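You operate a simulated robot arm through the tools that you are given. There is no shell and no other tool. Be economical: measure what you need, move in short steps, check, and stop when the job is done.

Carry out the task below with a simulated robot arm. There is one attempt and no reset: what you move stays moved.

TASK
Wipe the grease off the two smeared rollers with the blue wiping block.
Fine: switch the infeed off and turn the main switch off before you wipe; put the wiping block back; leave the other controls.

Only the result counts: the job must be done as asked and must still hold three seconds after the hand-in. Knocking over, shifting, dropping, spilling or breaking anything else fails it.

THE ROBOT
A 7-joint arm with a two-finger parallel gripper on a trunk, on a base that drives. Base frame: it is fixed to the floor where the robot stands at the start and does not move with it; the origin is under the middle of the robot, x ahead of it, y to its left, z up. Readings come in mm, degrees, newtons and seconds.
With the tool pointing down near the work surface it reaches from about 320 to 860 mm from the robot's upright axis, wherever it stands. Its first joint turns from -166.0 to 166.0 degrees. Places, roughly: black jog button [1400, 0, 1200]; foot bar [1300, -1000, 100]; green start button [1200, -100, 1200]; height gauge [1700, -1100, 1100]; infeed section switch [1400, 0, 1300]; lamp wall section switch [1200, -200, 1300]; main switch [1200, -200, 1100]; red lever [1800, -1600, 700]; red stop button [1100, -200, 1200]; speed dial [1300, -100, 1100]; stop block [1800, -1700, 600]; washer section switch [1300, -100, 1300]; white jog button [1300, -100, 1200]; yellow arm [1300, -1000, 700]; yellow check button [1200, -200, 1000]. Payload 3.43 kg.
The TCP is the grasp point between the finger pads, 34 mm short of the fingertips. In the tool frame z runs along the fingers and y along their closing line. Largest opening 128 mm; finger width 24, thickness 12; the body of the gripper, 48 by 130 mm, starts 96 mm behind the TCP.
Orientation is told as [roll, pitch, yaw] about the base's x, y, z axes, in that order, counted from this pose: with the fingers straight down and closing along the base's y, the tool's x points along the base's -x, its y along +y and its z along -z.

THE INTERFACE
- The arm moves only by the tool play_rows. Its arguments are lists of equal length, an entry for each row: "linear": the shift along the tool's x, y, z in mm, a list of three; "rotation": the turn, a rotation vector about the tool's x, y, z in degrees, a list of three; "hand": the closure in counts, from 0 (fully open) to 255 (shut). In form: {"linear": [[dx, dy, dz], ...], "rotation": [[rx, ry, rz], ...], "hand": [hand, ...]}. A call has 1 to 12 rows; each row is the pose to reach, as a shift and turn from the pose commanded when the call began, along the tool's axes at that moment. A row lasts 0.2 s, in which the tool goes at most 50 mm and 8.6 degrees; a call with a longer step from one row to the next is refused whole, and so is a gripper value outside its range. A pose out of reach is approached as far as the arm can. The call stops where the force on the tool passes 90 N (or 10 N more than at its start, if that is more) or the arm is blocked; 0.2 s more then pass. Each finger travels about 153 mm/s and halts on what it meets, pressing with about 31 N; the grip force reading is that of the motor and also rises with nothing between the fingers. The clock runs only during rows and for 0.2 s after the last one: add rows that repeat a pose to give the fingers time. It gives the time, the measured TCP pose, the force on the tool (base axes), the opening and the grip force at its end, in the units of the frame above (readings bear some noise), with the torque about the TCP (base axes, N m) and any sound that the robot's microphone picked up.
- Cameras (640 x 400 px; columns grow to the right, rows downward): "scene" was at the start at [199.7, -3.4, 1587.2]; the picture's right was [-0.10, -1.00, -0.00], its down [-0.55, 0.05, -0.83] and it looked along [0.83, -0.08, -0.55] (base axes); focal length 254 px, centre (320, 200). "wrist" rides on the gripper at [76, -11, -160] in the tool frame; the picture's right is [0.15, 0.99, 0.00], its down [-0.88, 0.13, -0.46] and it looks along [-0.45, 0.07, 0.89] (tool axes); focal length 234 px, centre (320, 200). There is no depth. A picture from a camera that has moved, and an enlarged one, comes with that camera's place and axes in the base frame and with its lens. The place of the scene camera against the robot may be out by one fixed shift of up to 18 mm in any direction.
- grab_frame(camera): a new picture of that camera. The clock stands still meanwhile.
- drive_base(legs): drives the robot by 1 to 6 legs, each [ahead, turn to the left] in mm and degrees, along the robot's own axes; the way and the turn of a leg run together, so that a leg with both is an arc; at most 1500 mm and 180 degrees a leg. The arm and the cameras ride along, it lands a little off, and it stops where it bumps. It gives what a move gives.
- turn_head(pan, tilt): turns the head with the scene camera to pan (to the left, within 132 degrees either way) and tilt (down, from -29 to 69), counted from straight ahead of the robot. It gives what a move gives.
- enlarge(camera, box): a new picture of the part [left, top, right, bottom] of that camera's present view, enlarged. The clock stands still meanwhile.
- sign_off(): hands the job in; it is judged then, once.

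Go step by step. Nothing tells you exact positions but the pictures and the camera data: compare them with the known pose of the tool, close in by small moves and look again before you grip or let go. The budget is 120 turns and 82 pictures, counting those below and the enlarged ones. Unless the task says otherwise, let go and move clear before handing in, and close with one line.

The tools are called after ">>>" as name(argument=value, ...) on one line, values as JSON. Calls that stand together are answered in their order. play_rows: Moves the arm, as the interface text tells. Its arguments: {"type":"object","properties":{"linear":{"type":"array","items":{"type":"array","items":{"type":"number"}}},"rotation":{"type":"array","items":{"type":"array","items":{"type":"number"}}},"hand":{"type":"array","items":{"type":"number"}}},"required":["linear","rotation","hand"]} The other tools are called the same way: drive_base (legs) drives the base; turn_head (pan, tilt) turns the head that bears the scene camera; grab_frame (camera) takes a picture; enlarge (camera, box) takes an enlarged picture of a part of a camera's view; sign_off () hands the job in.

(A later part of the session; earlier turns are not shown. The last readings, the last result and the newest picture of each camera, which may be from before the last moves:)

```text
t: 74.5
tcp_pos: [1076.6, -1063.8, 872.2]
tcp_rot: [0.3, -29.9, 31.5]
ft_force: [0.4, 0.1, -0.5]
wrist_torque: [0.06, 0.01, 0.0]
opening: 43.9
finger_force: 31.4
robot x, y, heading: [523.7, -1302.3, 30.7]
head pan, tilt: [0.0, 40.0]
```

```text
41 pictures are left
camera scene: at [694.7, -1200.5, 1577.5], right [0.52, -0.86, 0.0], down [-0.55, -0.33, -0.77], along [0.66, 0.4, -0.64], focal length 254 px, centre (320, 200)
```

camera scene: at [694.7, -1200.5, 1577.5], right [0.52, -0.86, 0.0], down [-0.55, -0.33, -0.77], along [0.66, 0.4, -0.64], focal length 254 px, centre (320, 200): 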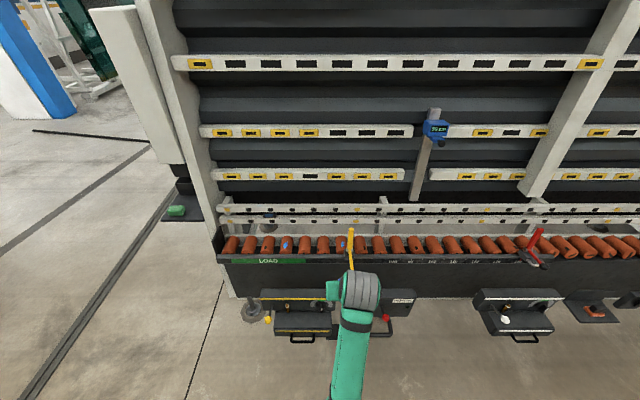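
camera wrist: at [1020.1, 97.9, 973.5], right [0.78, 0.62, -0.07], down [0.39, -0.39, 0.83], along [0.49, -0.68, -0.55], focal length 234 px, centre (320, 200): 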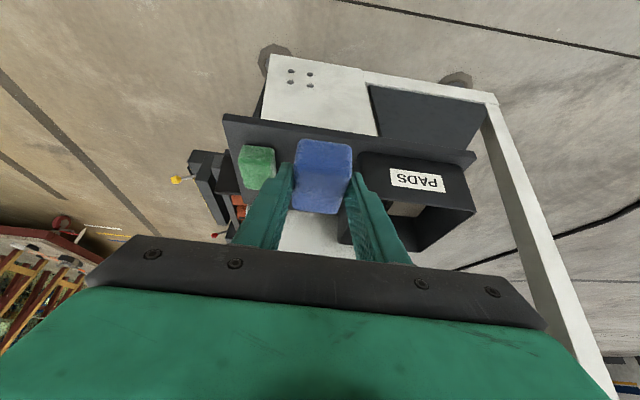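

>>> enlarge(camera="scene", box=[210, 195, 410, 295])

>>> enlarge(camera="scene", box=[260, 220, 380, 280])

```text
3.20 times, centred on (310, 245) of scene
camera zoom: at [694.7, -1200.5, 1577.5], right [0.52, -0.86, 0.0], down [-0.55, -0.33, -0.77], along [0.66, 0.4, -0.64], focal length 813 px, centre (352, 56)
```

zoom: 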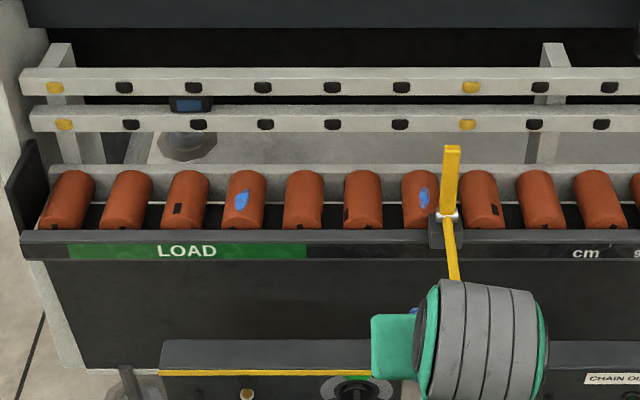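

```text
5.33 times, centred on (320, 250) of scene
camera zoom: at [694.7, -1200.5, 1577.5], right [0.52, -0.86, 0.0], down [-0.55, -0.33, -0.77], along [0.66, 0.4, -0.64], focal length 1356 px, centre (320, -67)
```

zoom: 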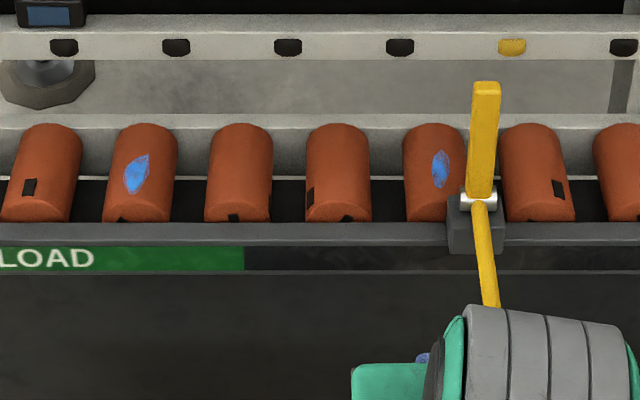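

The smears are on the 4th and 7th rollers (≈(1287,-663,635) and (1425,-890,637)); the yellow upright stands just right of the 7th. I'll yaw the tool 90° so the hand leans upstream, away from the yellow arm — done here in free space.

>>> play_rows(linear=[[0, 0, 0], [0, 0, 0], [0, 0, 0], [0, 0, 0], [0, 0, 0], [0, 0, 0], [0, 0, 0], [0, 0, 0], [0, 0, 0], [0, 0, 0], [0, 0, 0], [0, 0, 0]], rotation=[[3.75, 0, 6.5], [7.5, 0, 13], [11.25, 0, 19.5], [15, 0, 26], [18.75, 0, 32.5], [22.5, 0, 39], [26.25, 0, 45.5], [30, 0, 52], [33.75, 0, 58.5], [37.5, 0, 65], [41.25, 0, 71.4], [45, 0, 77.9]], hand=[255, 255, 255, 255, 255, 255, 255, 255, 255, 255, 255, 255])

>>> grab_frame(camera="scene")

```text
t: 77.1
tcp_pos: [1076.3, -1064.1, 872.1]
tcp_rot: [-0.1, -29.8, -58.3]
ft_force: [0.1, 0.5, 0.0]
wrist_torque: [0.01, 0.01, 0.01]
opening: 44.0
finger_force: 31.3
robot x, y, heading: [524.1, -1302.9, 31.2]
head pan, tilt: [0.0, 40.0]
```

```text
38 pictures are left
camera scene: at [694.6, -1200.4, 1577.5], right [0.52, -0.86, 0.0], down [-0.55, -0.33, -0.77], along [0.66, 0.4, -0.64], focal length 254 px, centre (320, 200)
```

scene: 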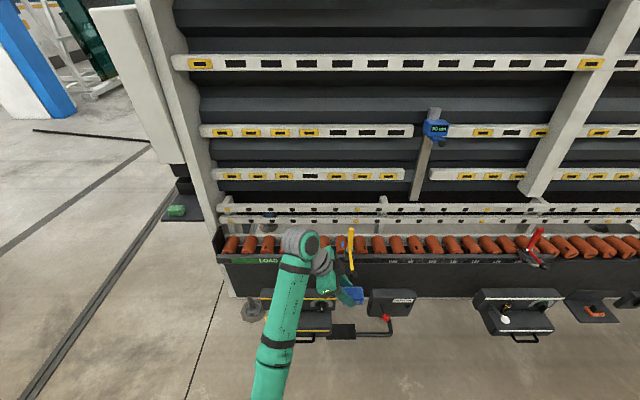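

The arm pose works. Drive straight ahead 320 mm to bring both rollers in reach.

>>> drive_base(legs=[[320, 0]])

>>> grab_frame(camera="wrist")

>>> turn_head(pan=0, tilt=55)

>>> grab_frame(camera="scene")

```text
t: 79.3
tcp_pos: [1358.8, -891.3, 872.3]
tcp_rot: [-0.2, -29.8, -58.0]
ft_force: [-0.6, 0.5, -0.6]
wrist_torque: [0.02, 0.01, 0.0]
opening: 44.4
finger_force: 31.2
robot x, y, heading: [812.7, -1135.2, 31.2]
head pan, tilt: [0.0, 40.0]
```

```text
37 pictures are left
camera wrist: at [1273.9, -773.9, 973.3], right [0.77, 0.63, -0.08], down [0.4, -0.39, 0.83], along [0.5, -0.67, -0.55], focal length 234 px, centre (320, 200)
```

wrist: 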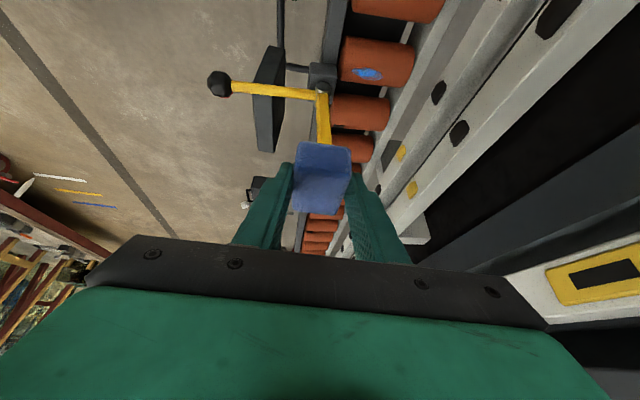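

```text
t: 80.1
tcp_pos: [1359.5, -891.9, 872.3]
tcp_rot: [-0.2, -29.9, -58.1]
ft_force: [-0.4, -0.4, -1.0]
wrist_torque: [0.05, -0.02, 0.0]
opening: 43.8
finger_force: 30.8
robot x, y, heading: [806.6, -1132.1, 31.4]
head pan, tilt: [0.0, 55.0]
```

```text
36 pictures are left
camera scene: at [967.0, -1035.0, 1556.8], right [0.52, -0.85, 0.0], down [-0.7, -0.42, -0.57], along [0.49, 0.3, -0.82], focal length 254 px, centre (320, 200)
```

scene: 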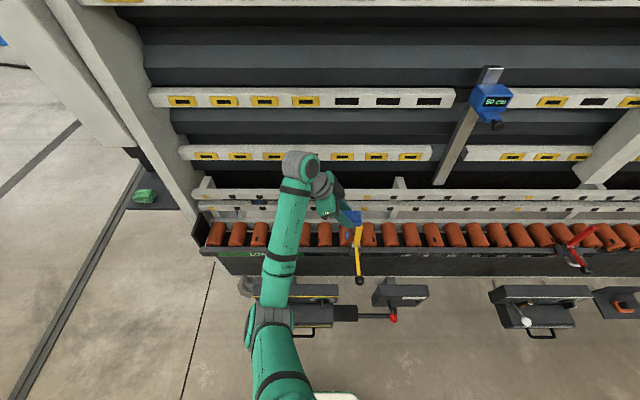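

>>> enlarge(camera="scene", box=[290, 170, 430, 290])

>>> enlarge(camera="wrist", box=[200, 0, 440, 220])

```text
3.33 times, centred on (360, 230) of scene
camera zoom: at [967.0, -1035.0, 1556.8], right [0.52, -0.85, 0.0], down [-0.7, -0.42, -0.57], along [0.49, 0.3, -0.82], focal length 847 px, centre (187, 100)
```

zoom: 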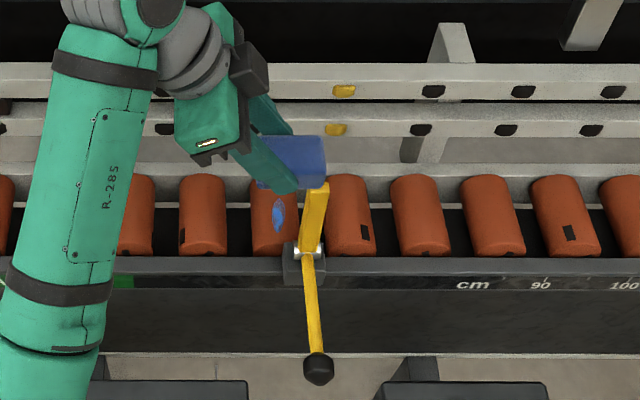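

```text
1.82 times, centred on (320, 110) of wrist
camera zoom: at [1273.9, -773.9, 973.4], right [0.77, 0.63, -0.08], down [0.4, -0.39, 0.83], along [0.5, -0.67, -0.55], focal length 426 px, centre (320, 364)
```

zoom: 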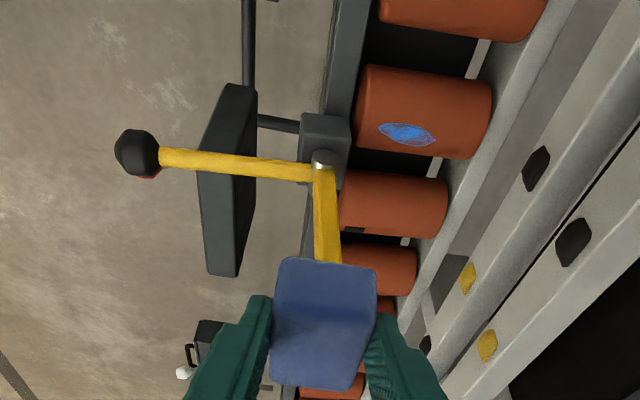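

Estimated: smear 2 (1428,-888,~628), yellow upright ~27 mm right and ~60 mm in front of it; wall rails ~67 mm behind. I'll yaw the hand 20° so it clears both, and go above smear 1 first.

>>> play_rows(linear=[[35, 8, -8], [70, 16, -17], [105, 24, -25], [140, 32, -34], [175, 40, -42], [210, 48, -50], [246, 56, -59], [246, 56, -59]], rotation=[[-1.43, 0, -2.5], [-2.86, 0, -5], [-4.3, 0, -7.4], [-5.7, 0, -9.9], [-7.1, 0, -12.4], [-8.6, 0, -14.8], [-10, 0, -17.3], [-10, 0, -17.3]], hand=[255, 255, 255, 255, 255, 255, 255, 255])

>>> enlarge(camera="wrist", box=[200, 0, 440, 220])

>>> enlarge(camera="scene", box=[190, 150, 390, 290])

```text
t: 81.9
tcp_pos: [1277.0, -656.3, 799.6]
tcp_rot: [-0.2, -29.7, -37.9]
ft_force: [-0.8, 0.0, -0.6]
wrist_torque: [0.0, -0.01, -0.01]
opening: 44.2
finger_force: 30.7
robot x, y, heading: [809.0, -1132.0, 31.0]
head pan, tilt: [0.0, 55.0]
```

```text
1.82 times, centred on (320, 110) of wrist
camera zoom: at [1156.6, -575.3, 900.6], right [0.51, 0.86, -0.07], down [0.51, -0.23, 0.83], along [0.7, -0.46, -0.55], focal length 426 px, centre (320, 364)
```

zoom: 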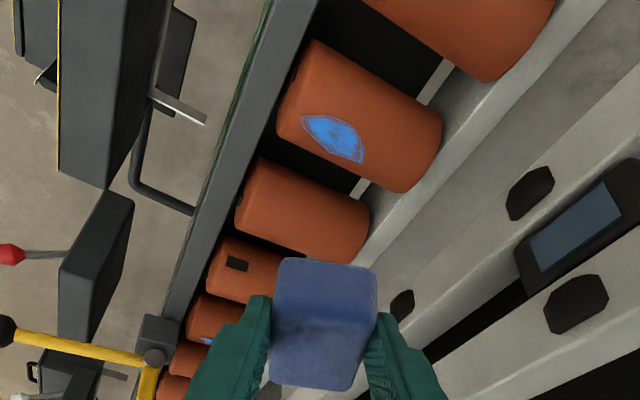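

```text
2.86 times, centred on (290, 220) of scene
camera zoom: at [966.9, -1035.0, 1556.8], right [0.52, -0.85, 0.0], down [-0.7, -0.42, -0.57], along [0.49, 0.3, -0.82], focal length 726 px, centre (406, 143)
```

zoom: 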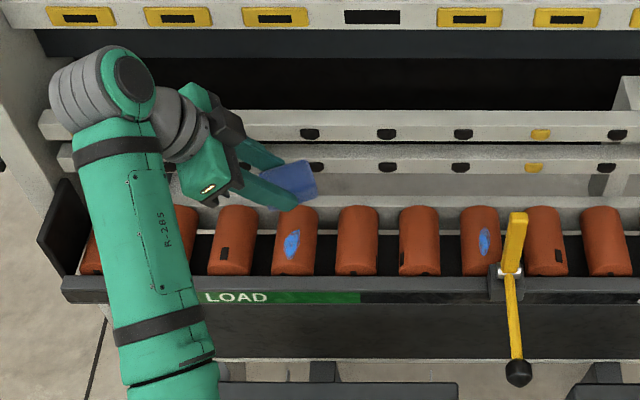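

Aligned over smear 1. Descend to just above the expected contact.

>>> play_rows(linear=[[20, 0, 34.6], [40, 0, 69.3], [55, 0, 95.3], [60, 0, 103.9], [62.5, 0, 108.3], [62.5, 0, 108.3]], rotation=[[0, 0, 0], [0, 0, 0], [0, 0, 0], [0, 0, 0], [0, 0, 0], [0, 0, 0]], hand=[255, 255, 255, 255, 255, 255])

>>> enlarge(camera="wrist", box=[200, 0, 440, 220])

>>> enlarge(camera="scene", box=[230, 190, 330, 270])

```text
t: 83.3
tcp_pos: [1276.0, -656.5, 677.1]
tcp_rot: [-0.1, -29.7, -38.0]
ft_force: [0.3, 0.1, -0.2]
wrist_torque: [0.0, 0.02, -0.01]
opening: 44.0
finger_force: 31.8
robot x, y, heading: [810.1, -1132.1, 31.6]
head pan, tilt: [0.0, 55.0]
```

```text
1.82 times, centred on (320, 110) of wrist
camera zoom: at [1156.4, -575.3, 777.4], right [0.51, 0.86, -0.07], down [0.51, -0.23, 0.83], along [0.7, -0.46, -0.55], focal length 426 px, centre (320, 364)
```

zoom: 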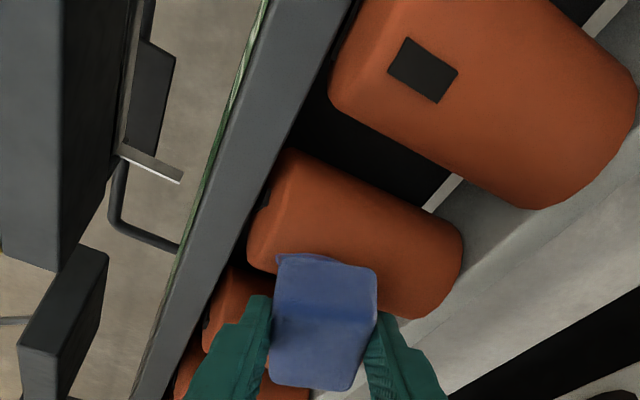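

```text
5.00 times, centred on (280, 230) of scene
camera zoom: at [966.9, -1035.0, 1556.8], right [0.52, -0.85, 0.0], down [-0.7, -0.42, -0.57], along [0.49, 0.3, -0.82], focal length 1271 px, centre (520, 50)
```

zoom: 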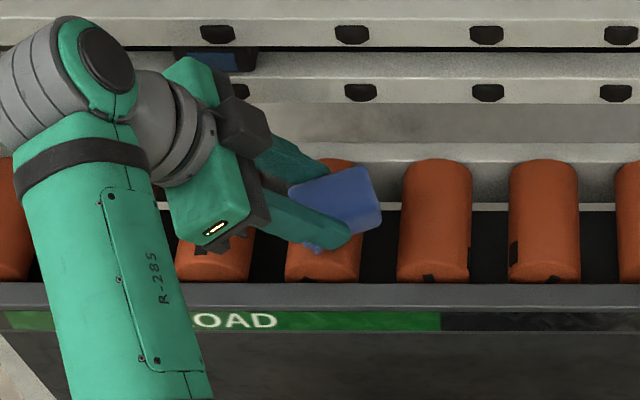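

No contact yet. Lower in small steps to find the roller.

>>> play_rows(linear=[[1, 0, 1.7], [2, 0, 3.5], [3, 0, 5.2], [3.5, 0, 6.1], [3.5, 0, 6.1]], rotation=[[0, 0, 0], [0, 0, 0], [0, 0, 0], [0, 0, 0], [0, 0, 0]], hand=[255, 255, 255, 255, 255])

```text
t: 84.5
tcp_pos: [1277.4, -653.7, 671.2]
tcp_rot: [0.1, -29.8, -38.2]
ft_force: [0.5, -1.8, 25.9]
wrist_torque: [-0.35, 0.66, 0.05]
opening: 44.1
finger_force: 31.4
robot x, y, heading: [808.7, -1132.2, 31.1]
head pan, tilt: [0.0, 55.0]
```

Contact at about 26 N (TCP z ≈ 671). Now wiping strokes over the smear.

>>> play_rows(linear=[[6.5, 2.8, -3.8], [2.9, 14, -1.7], [10.7, -10.4, -6.2], [18.8, -6.9, -10.9], [11, 17.5, -6.4], [-6.8, 9.9, 4], [1, -14.5, -0.5], [-7.2, -18, 4.1], [-15, 6.4, 8.6], [0, 0, 0], [6.5, 2.8, -3.8]], rotation=[[0, 0, 0], [0, 0, 0], [0, 0, 0], [0, 0, 0], [0, 0, 0], [0, 0, 0], [0, 0, 0], [0, 0, 0], [0, 0, 0], [0, 0, 0], [0, 0, 0]], hand=[255, 255, 255, 255, 255, 255, 255, 255, 255, 255, 255])

>>> play_rows(linear=[[-15, 0, -26], [-40, 0, -69.3], [-55, 0, -95.3], [-55, 0, -95.3]], rotation=[[0, 0, 0], [0, 0, 0], [0, 0, 0], [0, 0, 0]], hand=[255, 255, 255, 255])

>>> enlarge(camera="wrist", box=[200, 0, 440, 220])

```text
t: 86.9
tcp_pos: [1272.4, -649.3, 669.3]
tcp_rot: [0.0, -29.8, -38.0]
ft_force: [-0.2, 0.0, -1.1]
wrist_torque: [0.02, 0.02, 0.01]
opening: 44.0
finger_force: 31.0
robot x, y, heading: [804.1, -1133.7, 31.1]
head pan, tilt: [0.0, 55.0]
```

```text
t: 87.9
tcp_pos: [1274.1, -646.8, 781.5]
tcp_rot: [-0.1, -29.8, -38.0]
ft_force: [-0.3, 0.8, 0.5]
wrist_torque: [0.04, -0.02, -0.03]
opening: 44.0
finger_force: 31.5
robot x, y, heading: [808.7, -1134.0, 31.2]
head pan, tilt: [0.0, 55.0]
```

```text
1.82 times, centred on (320, 110) of wrist
camera zoom: at [1154.0, -566.7, 881.2], right [0.51, 0.86, -0.07], down [0.51, -0.23, 0.83], along [0.7, -0.46, -0.55], focal length 426 px, centre (320, 364)
```

zoom: 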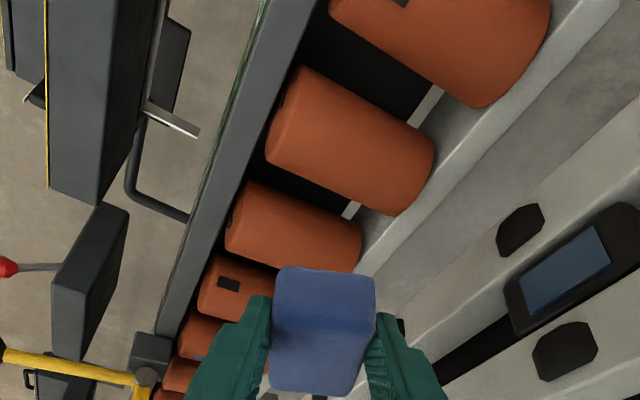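

Smear 1 looks fully gone. Confirm from the scene camera, then move to smear 2.

>>> enlarge(camera="scene", box=[230, 190, 390, 290])

```text
4.00 times, centred on (310, 240) of scene
camera zoom: at [966.9, -1035.0, 1556.8], right [0.52, -0.85, 0.0], down [-0.7, -0.42, -0.57], along [0.49, 0.3, -0.82], focal length 1017 px, centre (360, 40)
```

zoom: 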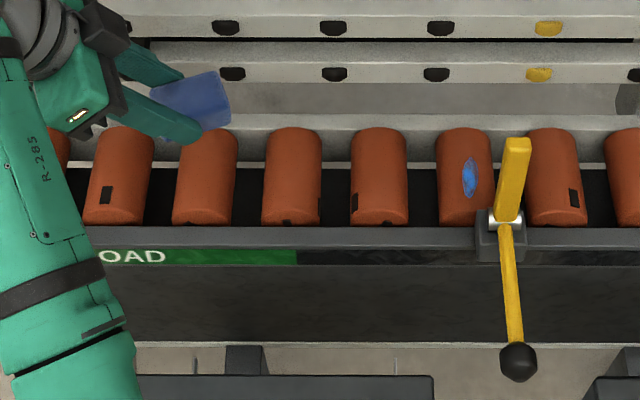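

Roller 4 is clean. Moving along the line to above smear 2, keeping left of the yellow upright.

>>> play_rows(linear=[[-36, -15.9, 20.8], [-72, -31.8, 41.5], [-108, -47.7, 62.3], [-144, -63.5, 83], [-180, -79.4, 104], [-205, -90.5, 118.4], [-215.7, -95.3, 124.6], [-215.7, -95.3, 124.6]], rotation=[[0, 0, 0], [0, 0, 0], [0, 0, 0], [0, 0, 0], [0, 0, 0], [0, 0, 0], [0, 0, 0], [0, 0, 0]], hand=[255, 255, 255, 255, 255, 255, 255, 255])

>>> enlarge(camera="wrist", box=[200, 0, 440, 220])

>>> enlarge(camera="scene", box=[230, 190, 390, 290])

```text
t: 89.7
tcp_pos: [1411.1, -878.1, 779.3]
tcp_rot: [-0.1, -29.7, -38.0]
ft_force: [0.8, -0.1, 0.2]
wrist_torque: [0.02, 0.0, 0.01]
opening: 43.7
finger_force: 30.6
robot x, y, heading: [809.3, -1134.8, 31.2]
head pan, tilt: [0.0, 55.0]
```

```text
1.82 times, centred on (320, 110) of wrist
camera zoom: at [1291.2, -796.4, 880.2], right [0.51, 0.86, -0.07], down [0.51, -0.23, 0.83], along [0.7, -0.46, -0.55], focal length 426 px, centre (320, 364)
```

zoom: 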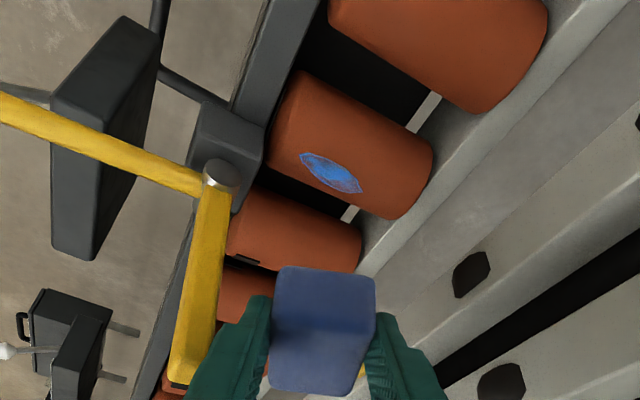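

```text
4.00 times, centred on (310, 240) of scene
camera zoom: at [967.0, -1035.1, 1556.8], right [0.52, -0.85, 0.0], down [-0.7, -0.42, -0.57], along [0.49, 0.3, -0.82], focal length 1017 px, centre (360, 40)
```

zoom: 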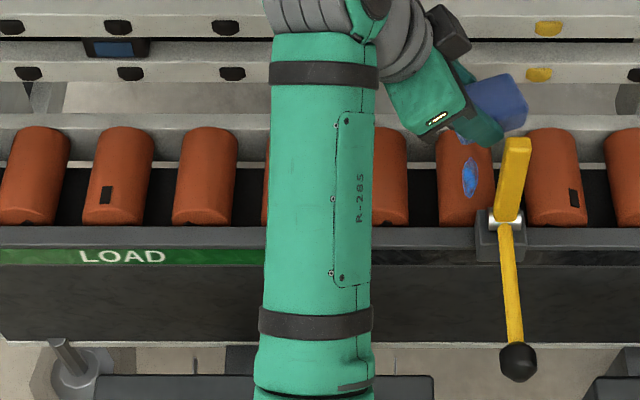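

Roller 4 is confirmed clean. Descending over smear 2, clear of the yellow upright.

>>> play_rows(linear=[[20, 0, 34.6], [38, 0, 65.8], [48, 0, 83.1], [52, 0, 90], [54, 0, 93.5], [55, 0, 95.3], [55, 0, 95.3]], rotation=[[0, 0, 0], [0, 0, 0], [0, 0, 0], [0, 0, 0], [0, 0, 0], [0, 0, 0], [0, 0, 0]], hand=[255, 255, 255, 255, 255, 255, 255])

>>> enlarge(camera="wrist", box=[200, 0, 440, 220])

>>> enlarge(camera="scene", box=[300, 190, 400, 270])

```text
t: 91.3
tcp_pos: [1410.1, -876.5, 667.9]
tcp_rot: [-0.1, -29.8, -38.0]
ft_force: [0.2, -0.3, 0.3]
wrist_torque: [-0.03, -0.01, 0.02]
opening: 44.0
finger_force: 30.8
robot x, y, heading: [809.4, -1137.6, 31.1]
head pan, tilt: [0.0, 55.0]
```

```text
1.82 times, centred on (320, 110) of wrist
camera zoom: at [1290.6, -796.4, 769.1], right [0.51, 0.86, -0.07], down [0.5, -0.23, 0.83], along [0.7, -0.46, -0.55], focal length 426 px, centre (320, 364)
```

zoom: 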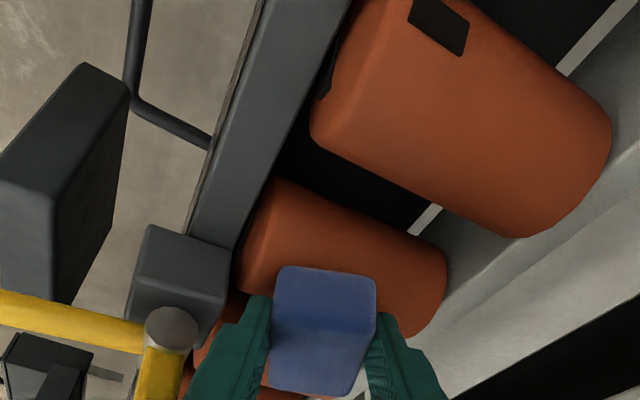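

```text
5.00 times, centred on (350, 230) of scene
camera zoom: at [966.9, -1035.1, 1556.8], right [0.52, -0.85, 0.0], down [-0.7, -0.42, -0.57], along [0.49, 0.3, -0.82], focal length 1271 px, centre (170, 50)
```

zoom: 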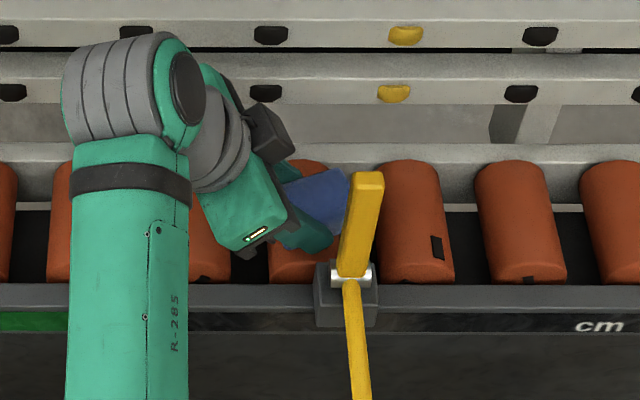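

Safe clearance to the yellow arm. Lower in small steps to contact.

>>> play_rows(linear=[[0.7, 0, 1.2], [1.5, 0, 2.6], [2.2, 0, 3.8], [2.2, 0, 3.8]], rotation=[[0, 0, 0], [0, 0, 0], [0, 0, 0], [0, 0, 0]], hand=[255, 255, 255, 255])

```text
t: 92.3
tcp_pos: [1411.4, -876.2, 666.2]
tcp_rot: [0.3, -29.9, -38.2]
ft_force: [0.1, 0.6, 36.9]
wrist_torque: [-0.85, 0.24, -0.11]
opening: 44.9
finger_force: 31.2
robot x, y, heading: [809.0, -1129.4, 31.3]
head pan, tilt: [0.0, 55.0]
```

Contact ~37 N. Wipe strokes, biased away from the yellow arm.

>>> play_rows(linear=[[-3.6, 11.3, 2.1], [1.2, -3.8, -0.7], [9.3, -0.3, -5.4], [4.5, 14.7, -2.6], [11, 17.5, -6.4], [15.8, 2.5, -9.1], [1.2, -3.8, -0.7], [-3.7, -5.8, 2.1], [-8.5, 9.2, 4.9], [0, 0, 0], [4.5, 14.7, -2.6]], rotation=[[0, 0, 0], [0, 0, 0], [0, 0, 0], [0, 0, 0], [0, 0, 0], [0, 0, 0], [0, 0, 0], [0, 0, 0], [0, 0, 0], [0, 0, 0], [0, 0, 0]], hand=[255, 255, 255, 255, 255, 255, 255, 255, 255, 255, 255])

>>> play_rows(linear=[[-15, 0, -26], [-40, 0, -69.3], [-65, 0, -112.6], [-80, 0, -138.6], [-80, 0, -138.6]], rotation=[[0, 0, 0], [0, 0, 0], [0, 0, 0], [0, 0, 0], [0, 0, 0]], hand=[255, 255, 255, 255, 255])

>>> enlarge(camera="wrist", box=[200, 0, 440, 220])

>>> enlarge(camera="scene", box=[300, 190, 400, 270])

```text
t: 94.7
tcp_pos: [1415.0, -863.4, 663.8]
tcp_rot: [-0.2, -29.6, -38.0]
ft_force: [-2.9, -9.8, 14.6]
wrist_torque: [-0.78, 0.2, 0.06]
opening: 44.1
finger_force: 30.9
robot x, y, heading: [807.1, -1132.4, 31.0]
head pan, tilt: [0.0, 55.0]
```

```text
t: 95.9
tcp_pos: [1415.2, -862.7, 822.7]
tcp_rot: [-0.1, -29.6, -38.1]
ft_force: [-0.3, 0.1, -1.6]
wrist_torque: [-0.01, -0.02, 0.01]
opening: 43.9
finger_force: 30.4
robot x, y, heading: [809.0, -1131.5, 31.2]
head pan, tilt: [0.0, 55.0]
```

```text
1.82 times, centred on (320, 110) of wrist
camera zoom: at [1295.7, -781.6, 923.8], right [0.51, 0.86, -0.07], down [0.51, -0.23, 0.83], along [0.7, -0.46, -0.55], focal length 426 px, centre (320, 364)
```

zoom: 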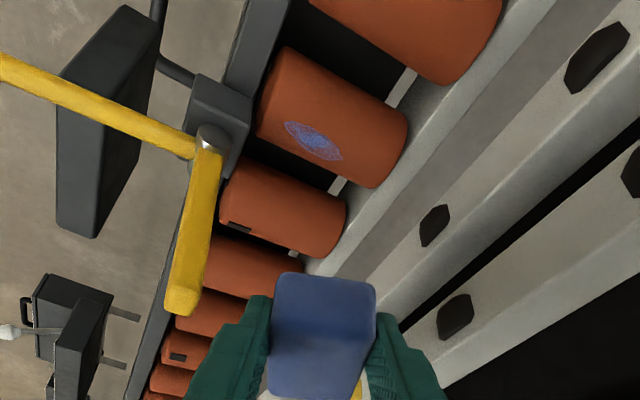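

```text
5.00 times, centred on (350, 230) of scene
camera zoom: at [966.9, -1035.1, 1556.8], right [0.52, -0.85, 0.0], down [-0.7, -0.42, -0.57], along [0.49, 0.3, -0.82], focal length 1271 px, centre (170, 50)
```

zoom: 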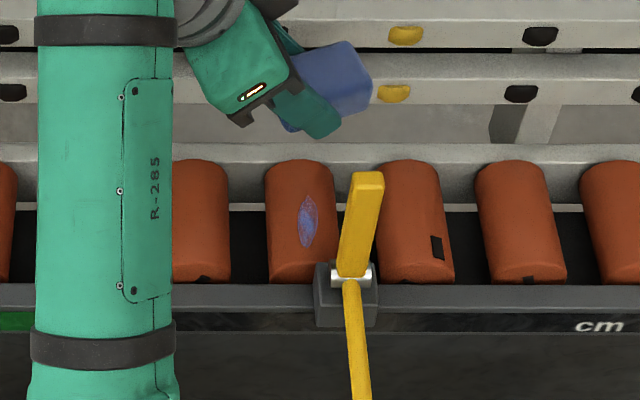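

Smear 2 is faded but not gone. I'll go back down and wipe again with more strokes.

>>> play_rows(linear=[[-4.5, -14.7, 2.6], [15.5, -14.7, 37.2], [35.5, -14.7, 71.8], [53, -14.7, 102], [65, -14.7, 123], [71, -14.7, 133.4], [74, -14.7, 138.6], [75.5, -14.7, 141.2], [75.5, -14.7, 141.2]], rotation=[[0, 0, 0], [0, 0, 0], [0, 0, 0], [0, 0, 0], [0, 0, 0], [0, 0, 0], [0, 0, 0], [0, 0, 0], [0, 0, 0]], hand=[255, 255, 255, 255, 255, 255, 255, 255, 255])

```text
t: 97.9
tcp_pos: [1409.5, -878.0, 664.6]
tcp_rot: [-0.1, -29.8, -38.1]
ft_force: [-5.0, -2.6, 16.1]
wrist_torque: [-0.55, 0.47, -0.11]
opening: 43.7
finger_force: 31.6
robot x, y, heading: [810.2, -1131.0, 31.1]
head pan, tilt: [0.0, 55.0]
```

>>> play_rows(linear=[[-3.4, 13.1, 3.7], [2.3, -4.7, 0.4], [-3.4, 13.1, 3.7], [2.3, -4.7, 0.4], [-4.2, -7.5, 4.2], [-9.9, 10.3, 7.5], [6.3, 17.3, -1.9], [12, -0.5, -5.2], [2.3, -4.7, 0.4], [-3.4, 13.1, 3.7], [2.3, -4.7, 0.4], [-3.4, 13.1, 3.7]], rotation=[[0, 0, 0], [0, 0, 0], [0, 0, 0], [0, 0, 0], [0, 0, 0], [0, 0, 0], [0, 0, 0], [0, 0, 0], [0, 0, 0], [0, 0, 0], [0, 0, 0], [0, 0, 0]], hand=[255, 255, 255, 255, 255, 255, 255, 255, 255, 255, 255, 255])

>>> play_rows(linear=[[-15, 0, -26], [-40, 0, -69.3], [-65, 0, -112.6], [-80, 0, -138.6], [-80, 0, -138.6]], rotation=[[0, 0, 0], [0, 0, 0], [0, 0, 0], [0, 0, 0], [0, 0, 0]], hand=[255, 255, 255, 255, 255])

>>> enlarge(camera="wrist", box=[200, 0, 440, 220])

>>> enlarge(camera="scene", box=[300, 190, 400, 270])

```text
t: 100.5
tcp_pos: [1420.2, -874.7, 663.4]
tcp_rot: [-0.5, -29.9, -38.2]
ft_force: [-47.5, -2.3, 71.2]
wrist_torque: [-3.32, 3.49, -2.0]
opening: 44.1
finger_force: 31.2
robot x, y, heading: [809.0, -1133.2, 31.3]
head pan, tilt: [0.0, 55.0]
```

```text
t: 101.7
tcp_pos: [1424.6, -871.3, 820.8]
tcp_rot: [-0.1, -29.7, -38.1]
ft_force: [0.0, 0.3, 0.3]
wrist_torque: [0.03, 0.02, -0.01]
opening: 43.9
finger_force: 30.8
robot x, y, heading: [811.3, -1129.4, 31.2]
head pan, tilt: [0.0, 55.0]
```

```text
1.82 times, centred on (320, 110) of wrist
camera zoom: at [1303.8, -790.2, 922.0], right [0.51, 0.86, -0.07], down [0.51, -0.23, 0.83], along [0.7, -0.46, -0.55], focal length 426 px, centre (320, 364)
```

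zoom: 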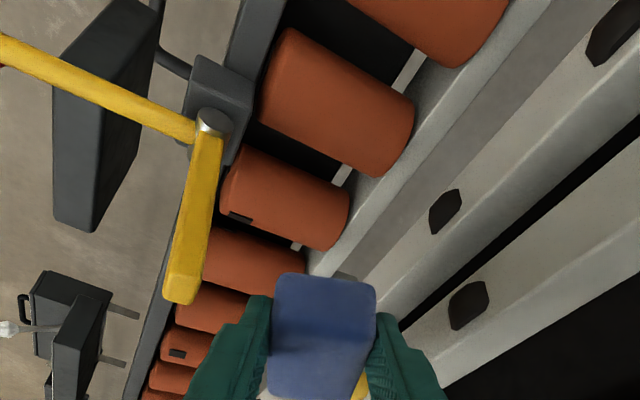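

```text
5.00 times, centred on (350, 230) of scene
camera zoom: at [966.9, -1035.0, 1556.8], right [0.52, -0.85, 0.0], down [-0.7, -0.42, -0.57], along [0.49, 0.3, -0.82], focal length 1271 px, centre (170, 50)
```

zoom: 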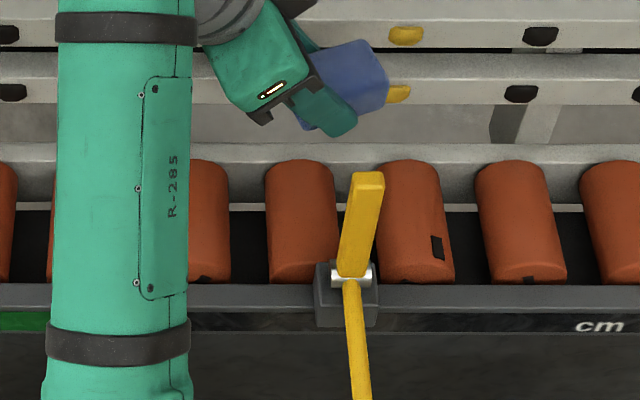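

Both rollers are clean. Raise the block well above the yellow arm, then back the base straight off.

>>> play_rows(linear=[[-20, 0, -34.6], [-40, 0, -69.3], [-55, 0, -95.3], [-55, 0, -95.3]], rotation=[[0, 0, 0], [0, 0, 0], [0, 0, 0], [0, 0, 0]], hand=[255, 255, 255, 255])

>>> drive_base(legs=[[-400, 0]])

>>> play_rows(linear=[[0, 0, 0], [0, 0, 0], [0, 0, 0], [0, 0, 0], [0, 0, 0], [0, 0, 0], [0, 0, 0], [0, 0, 0], [0, 0, 0], [0, 0, 0]], rotation=[[-3.5, 0, -6.06], [-7, 0, -12.1], [-10.5, 0, -18.2], [-14, 0, -24.2], [-17.5, 0, -30.3], [-21, 0, -36.4], [-24.5, 0, -42.4], [-28, 0, -48.5], [-31.5, 0, -54.6], [-35, 0, -60.6]], hand=[255, 255, 255, 255, 255, 255, 255, 255, 255, 255])

>>> grab_frame(camera="scene")

```text
t: 102.7
tcp_pos: [1423.8, -869.9, 931.0]
tcp_rot: [-0.1, -29.7, -38.0]
ft_force: [-0.9, 1.5, -0.1]
wrist_torque: [0.0, -0.01, 0.03]
opening: 43.9
finger_force: 30.5
robot x, y, heading: [809.9, -1136.8, 31.1]
head pan, tilt: [0.0, 55.0]
```

```text
t: 105.2
tcp_pos: [1078.4, -1081.7, 930.2]
tcp_rot: [0.0, -29.7, -38.2]
ft_force: [-1.2, -0.2, -0.8]
wrist_torque: [0.0, 0.01, 0.04]
opening: 44.0
finger_force: 31.2
robot x, y, heading: [462.7, -1339.5, 30.9]
head pan, tilt: [0.0, 55.0]
```

```text
t: 107.4
tcp_pos: [1077.4, -1080.7, 931.5]
tcp_rot: [0.2, -29.8, 31.8]
ft_force: [-0.6, -0.7, -0.2]
wrist_torque: [0.02, 0.02, 0.03]
opening: 44.0
finger_force: 31.0
robot x, y, heading: [460.7, -1345.3, 30.9]
head pan, tilt: [0.0, 55.0]
```

```text
19 pictures are left
camera scene: at [621.3, -1244.7, 1556.8], right [0.52, -0.86, 0.0], down [-0.7, -0.42, -0.57], along [0.49, 0.3, -0.82], focal length 254 px, centre (320, 200)
```

scene: 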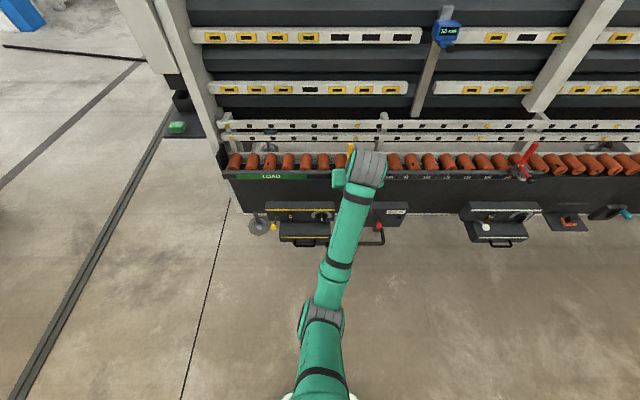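

Retrace the route back toward the panel, stopping about 300 mm short of the earlier stance.

>>> drive_base(legs=[[0, 73.1], [1118, 0], [0, -40.7], [1175, 0], [0, -122.9]])

>>> turn_head(pan=0, tilt=45)

```text
t: 128.4
tcp_pos: [1258.3, 520.6, 930.6]
tcp_rot: [0.1, -29.7, -17.8]
ft_force: [1.2, 0.1, -0.8]
wrist_torque: [-0.01, 0.02, 0.04]
opening: 43.9
finger_force: 30.8
robot x, y, heading: [663.3, 822.7, -17.0]
head pan, tilt: [0.0, 55.0]
stopped in leg 5: the robot was blocked; the commanded pose is now the measured one
```

```text
t: 129.1
tcp_pos: [1258.4, 520.5, 931.6]
tcp_rot: [0.2, -29.8, -17.8]
ft_force: [-0.5, 0.8, -0.3]
wrist_torque: [-0.02, -0.01, -0.04]
opening: 44.0
finger_force: 30.6
robot x, y, heading: [662.8, 822.2, -17.1]
head pan, tilt: [0.0, 45.0]
```

The turn was blocked at heading -17°. Look before doing anything else.

>>> grab_frame(camera="scene")

>>> grab_frame(camera="wrist")

```text
18 pictures are left
camera scene: at [845.8, 769.5, 1570.1], right [-0.29, -0.96, 0.0], down [-0.68, 0.21, -0.71], along [0.68, -0.21, -0.71], focal length 254 px, centre (320, 200)
```

scene: 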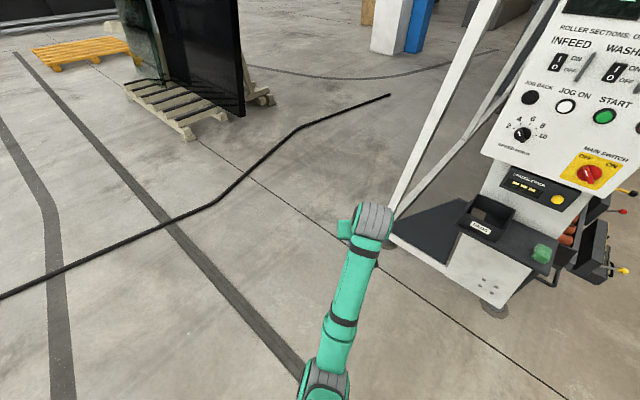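

```text
17 pictures are left
camera wrist: at [1117.6, 553.8, 1031.6], right [0.18, 0.98, -0.07], down [0.55, -0.04, 0.83], along [0.82, -0.19, -0.55], focal length 234 px, centre (320, 200)
```

wrist: 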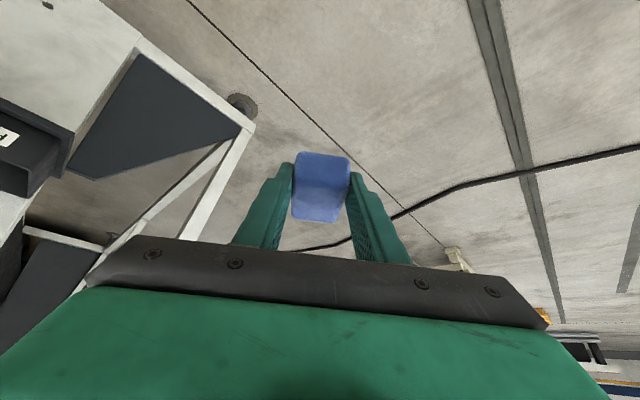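

Nothing touches the hand, so something near the base may be in the way. I'll look around with the head.

>>> turn_head(pan=100, tilt=45)

>>> grab_frame(camera="scene")

>>> turn_head(pan=-100, tilt=45)

>>> grab_frame(camera="scene")

```text
t: 130.9
tcp_pos: [1257.8, 520.8, 931.4]
tcp_rot: [0.2, -29.8, -17.8]
ft_force: [0.3, 0.4, 0.5]
wrist_torque: [0.0, 0.05, 0.01]
opening: 43.9
finger_force: 30.6
robot x, y, heading: [662.4, 819.6, -16.8]
head pan, tilt: [100.0, 45.0]
```

```text
16 pictures are left
camera scene: at [778.1, 874.0, 1570.2], right [0.99, -0.12, 0.0], down [-0.09, -0.7, -0.71], along [0.09, 0.7, -0.71], focal length 254 px, centre (320, 200)
```

scene: 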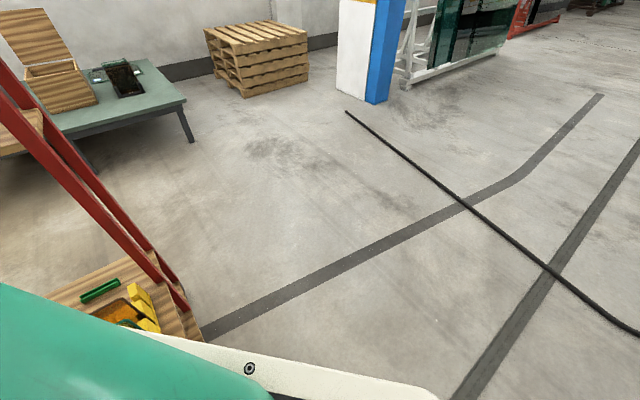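

```text
t: 133.8
tcp_pos: [1258.0, 519.4, 930.0]
tcp_rot: [0.1, -29.8, -17.8]
ft_force: [0.4, 0.3, -0.7]
wrist_torque: [-0.01, 0.03, -0.01]
opening: 43.9
finger_force: 31.2
robot x, y, heading: [663.0, 819.6, -17.2]
head pan, tilt: [-100.0, 45.0]
```

```text
15 pictures are left
camera scene: at [731.2, 720.8, 1570.2], right [-0.89, 0.45, 0.0], down [0.32, 0.63, -0.71], along [-0.32, -0.63, -0.71], focal length 254 px, centre (320, 200)
```

scene: 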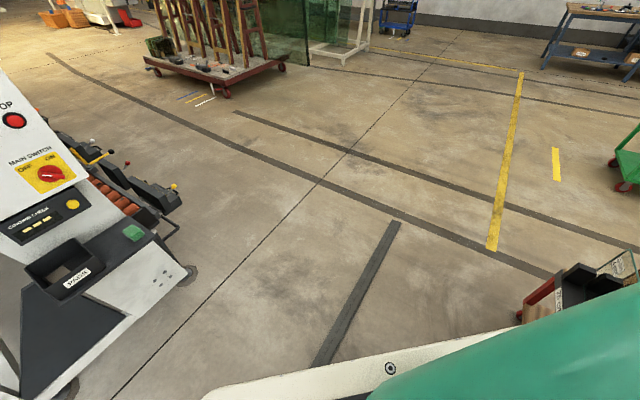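

A red step stand sits at the robot's rear-left — the base's rear touched it. I'll pull straight forward away from it before turning.

>>> drive_base(legs=[[120, 0], [0, -42.5]])

>>> turn_head(pan=125, tilt=40)

>>> grab_frame(camera="scene")

```text
t: 137.2
tcp_pos: [1022.0, 164.7, 931.9]
tcp_rot: [0.2, -29.8, -59.5]
ft_force: [-0.4, -0.5, -1.4]
wrist_torque: [0.0, -0.02, 0.0]
opening: 43.9
finger_force: 30.8
robot x, y, heading: [771.3, 788.4, -58.9]
head pan, tilt: [-100.0, 45.0]
```

```text
t: 140.4
tcp_pos: [1021.0, 163.8, 930.2]
tcp_rot: [0.2, -29.8, -59.5]
ft_force: [-0.5, -0.3, 0.2]
wrist_torque: [0.01, 0.04, -0.01]
opening: 44.0
finger_force: 31.3
robot x, y, heading: [772.5, 786.1, -59.1]
head pan, tilt: [125.0, 40.0]
```

```text
14 pictures are left
camera scene: at [870.0, 777.4, 1577.4], right [0.91, -0.4, 0.0], down [-0.26, -0.59, -0.77], along [0.31, 0.7, -0.64], focal length 254 px, centre (320, 200)
```

scene: 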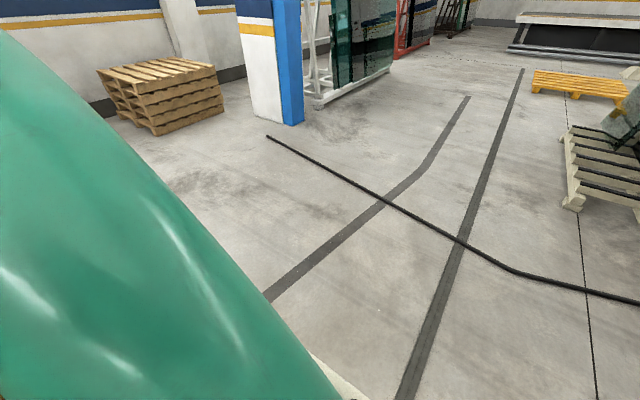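

Clear of it. Retract the arm 70 mm, then drive up to the panel stance.

>>> play_rows(linear=[[30, 0, -17], [60.6, 0, -35], [60.6, 0, -35]], rotation=[[0, 0, 0], [0, 0, 0], [0, 0, 0]], hand=[255, 255, 255])

>>> drive_base(legs=[[265, 0]])

>>> turn_head(pan=0, tilt=45)

>>> grab_frame(camera="wrist")

```text
t: 141.2
tcp_pos: [985.8, 224.2, 931.0]
tcp_rot: [0.4, -29.8, -59.6]
ft_force: [-1.1, -1.2, -1.1]
wrist_torque: [0.06, -0.18, 0.12]
opening: 43.8
finger_force: 31.5
out of reach, approached as far as the arm can: row 1
robot x, y, heading: [773.8, 783.2, -58.9]
head pan, tilt: [125.0, 40.0]
```

```text
t: 143.2
tcp_pos: [1121.5, -6.1, 931.4]
tcp_rot: [0.2, -29.8, -59.8]
ft_force: [0.5, 0.2, 0.2]
wrist_torque: [-0.01, 0.03, 0.01]
opening: 44.0
finger_force: 30.6
robot x, y, heading: [912.4, 553.1, -59.1]
head pan, tilt: [125.0, 40.0]
```

```text
t: 145.2
tcp_pos: [1120.3, -5.9, 931.0]
tcp_rot: [0.2, -29.8, -59.8]
ft_force: [0.3, 0.1, -1.0]
wrist_torque: [-0.03, -0.01, 0.01]
opening: 43.8
finger_force: 31.2
robot x, y, heading: [911.3, 554.6, -59.3]
head pan, tilt: [0.0, 45.0]
```

```text
13 pictures are left
camera wrist: at [1039.4, 113.0, 1031.9], right [0.79, 0.61, -0.07], down [0.38, -0.4, 0.83], along [0.48, -0.68, -0.55], focal length 234 px, centre (320, 200)
```

wrist: 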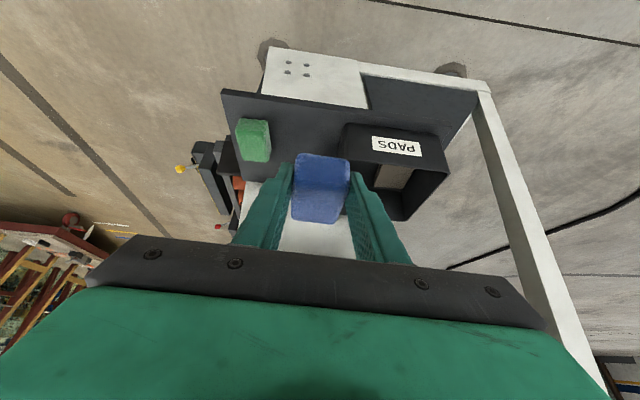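

Now move down to z≈872 then forward above the block's original spot.

>>> play_rows(linear=[[15, -5, 26], [29.5, -10, 51.1], [0, -15, 68], [-32, -18.8, 86.5], [-50, -18.8, 97], [-63.3, -18.8, 104.7], [-63.3, -18.8, 104.7]], rotation=[[0, 0, 0], [0, 0, 0], [0, 0, 0], [-0.25, 0, -0.45], [-0.5, 0, -0.87], [-0.5, 0, -0.87], [-0.5, 0, -0.87]], hand=[255, 255, 255, 255, 255, 255, 255])

>>> grab_frame(camera="wrist")

>>> enlarge(camera="scene", box=[270, 190, 430, 310])

```text
t: 146.8
tcp_pos: [1160.4, -109.1, 872.7]
tcp_rot: [0.2, -29.8, -58.9]
ft_force: [-0.5, -1.6, -0.4]
wrist_torque: [-0.01, 0.06, -0.02]
opening: 44.0
finger_force: 31.2
robot x, y, heading: [913.2, 551.3, -59.2]
head pan, tilt: [0.0, 45.0]
```

```text
12 pictures are left
camera wrist: at [1075.4, 9.4, 973.4], right [0.78, 0.62, -0.07], down [0.39, -0.39, 0.83], along [0.49, -0.68, -0.55], focal length 234 px, centre (320, 200)
```

wrist: 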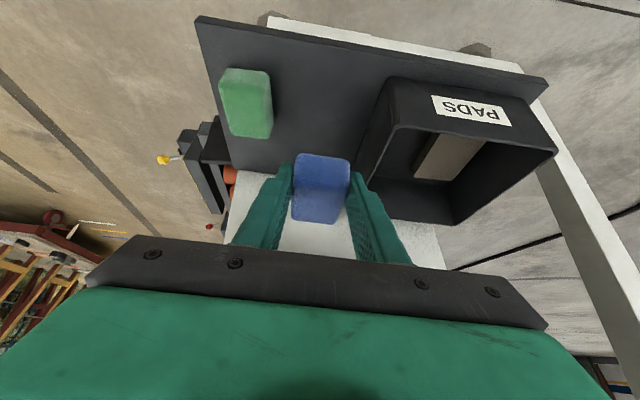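

```text
3.33 times, centred on (350, 250) of scene
camera zoom: at [1015.3, 399.2, 1570.2], right [-0.86, -0.51, 0.0], down [-0.36, 0.61, -0.71], along [0.36, -0.61, -0.71], focal length 847 px, centre (220, 33)
```

zoom: 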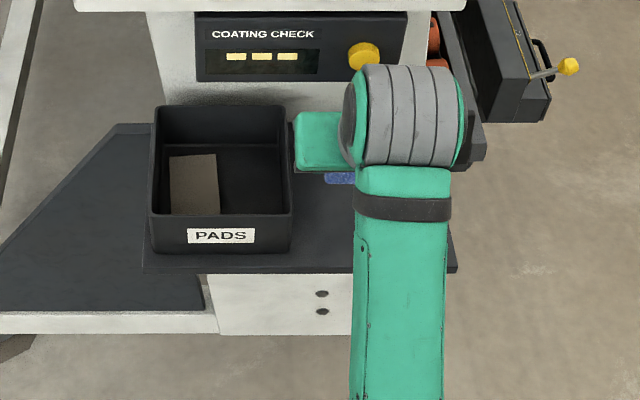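

Frames agree with the earlier views. Lower straight down to just above contact.

>>> play_rows(linear=[[15, 0, 26], [30, 0, 52], [38, 0, 65.8], [43, 0, 74.5], [43, 0, 74.5]], rotation=[[0, 0, 0], [0, 0, 0], [0, 0, 0], [0, 0, 0], [0, 0, 0]], hand=[255, 255, 255, 255, 255])

>>> enlarge(camera="wrist", box=[220, 80, 420, 240])

```text
t: 148.0
tcp_pos: [1159.9, -109.0, 784.9]
tcp_rot: [0.2, -29.8, -58.8]
ft_force: [0.1, -0.3, -1.5]
wrist_torque: [0.03, 0.0, 0.0]
opening: 43.7
finger_force: 31.0
robot x, y, heading: [914.5, 553.6, -59.1]
head pan, tilt: [0.0, 45.0]
```

```text
2.50 times, centred on (320, 160) of wrist
camera zoom: at [1075.8, 8.8, 886.1], right [0.78, 0.62, -0.07], down [0.39, -0.39, 0.83], along [0.49, -0.68, -0.55], focal length 585 px, centre (320, 300)
```

zoom: 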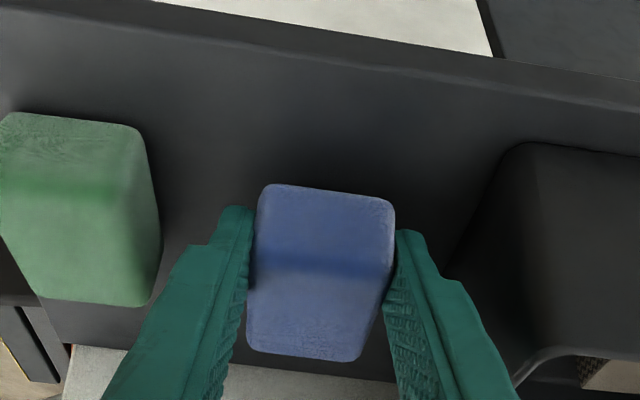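

>>> play_rows(linear=[[1, 0, 1.7], [2, 0, 3.5], [3, 0, 5.2], [3, 0, 5.2]], rotation=[[0, 0, 0], [0, 0, 0], [0, 0, 0], [0, 0, 0]], hand=[255, 255, 255, 255])

```text
t: 149.0
tcp_pos: [1160.6, -108.9, 779.9]
tcp_rot: [0.3, -29.8, -58.8]
ft_force: [0.0, -0.6, -0.5]
wrist_torque: [0.0, 0.04, 0.01]
opening: 43.9
finger_force: 30.8
robot x, y, heading: [909.7, 552.2, -59.1]
head pan, tilt: [0.0, 45.0]
```

>>> play_rows(linear=[[0.6, 0, 1], [1.2, 0, 2.1], [1.8, 0, 3.1], [2.4, 0, 4.2], [2.4, 0, 4.2]], rotation=[[0, 0, 0], [0, 0, 0], [0, 0, 0], [0, 0, 0], [0, 0, 0]], hand=[255, 255, 255, 255, 255])

```text
t: 150.2
tcp_pos: [1159.2, -109.0, 775.5]
tcp_rot: [0.3, -29.9, -58.7]
ft_force: [-1.6, 0.4, 10.7]
wrist_torque: [-0.57, -0.21, -0.06]
opening: 44.0
finger_force: 31.1
robot x, y, heading: [913.7, 556.4, -59.6]
head pan, tilt: [0.0, 45.0]
```

Contact at ~11 N. Release and look.

>>> play_rows(linear=[[0, 0, 0], [0, 0, 0], [0, 0, 0], [0, 0, -20], [0, 0, -50], [0, 0, -80], [0, 0, -80]], rotation=[[0, 0, 0], [0, 0, 0], [0, 0, 0], [0, 0, 0], [0, 0, 0], [0, 0, 0], [0, 0, 0]], hand=[160, 131, 131, 131, 131, 131, 131])

>>> grab_frame(camera="wrist")

```text
t: 151.8
tcp_pos: [1138.5, -74.8, 845.3]
tcp_rot: [0.2, -29.8, -58.8]
ft_force: [0.2, 0.5, -0.8]
wrist_torque: [0.02, 0.06, -0.01]
opening: 62.4
finger_force: 0.0
robot x, y, heading: [913.7, 557.4, -59.2]
head pan, tilt: [0.0, 45.0]
```

```text
9 pictures are left
camera wrist: at [1054.5, 42.6, 946.3], right [0.78, 0.62, -0.07], down [0.39, -0.39, 0.83], along [0.49, -0.68, -0.55], focal length 234 px, centre (320, 200)
```

wrist: 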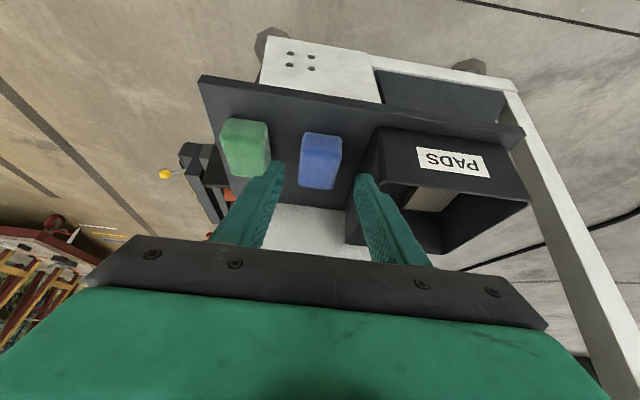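

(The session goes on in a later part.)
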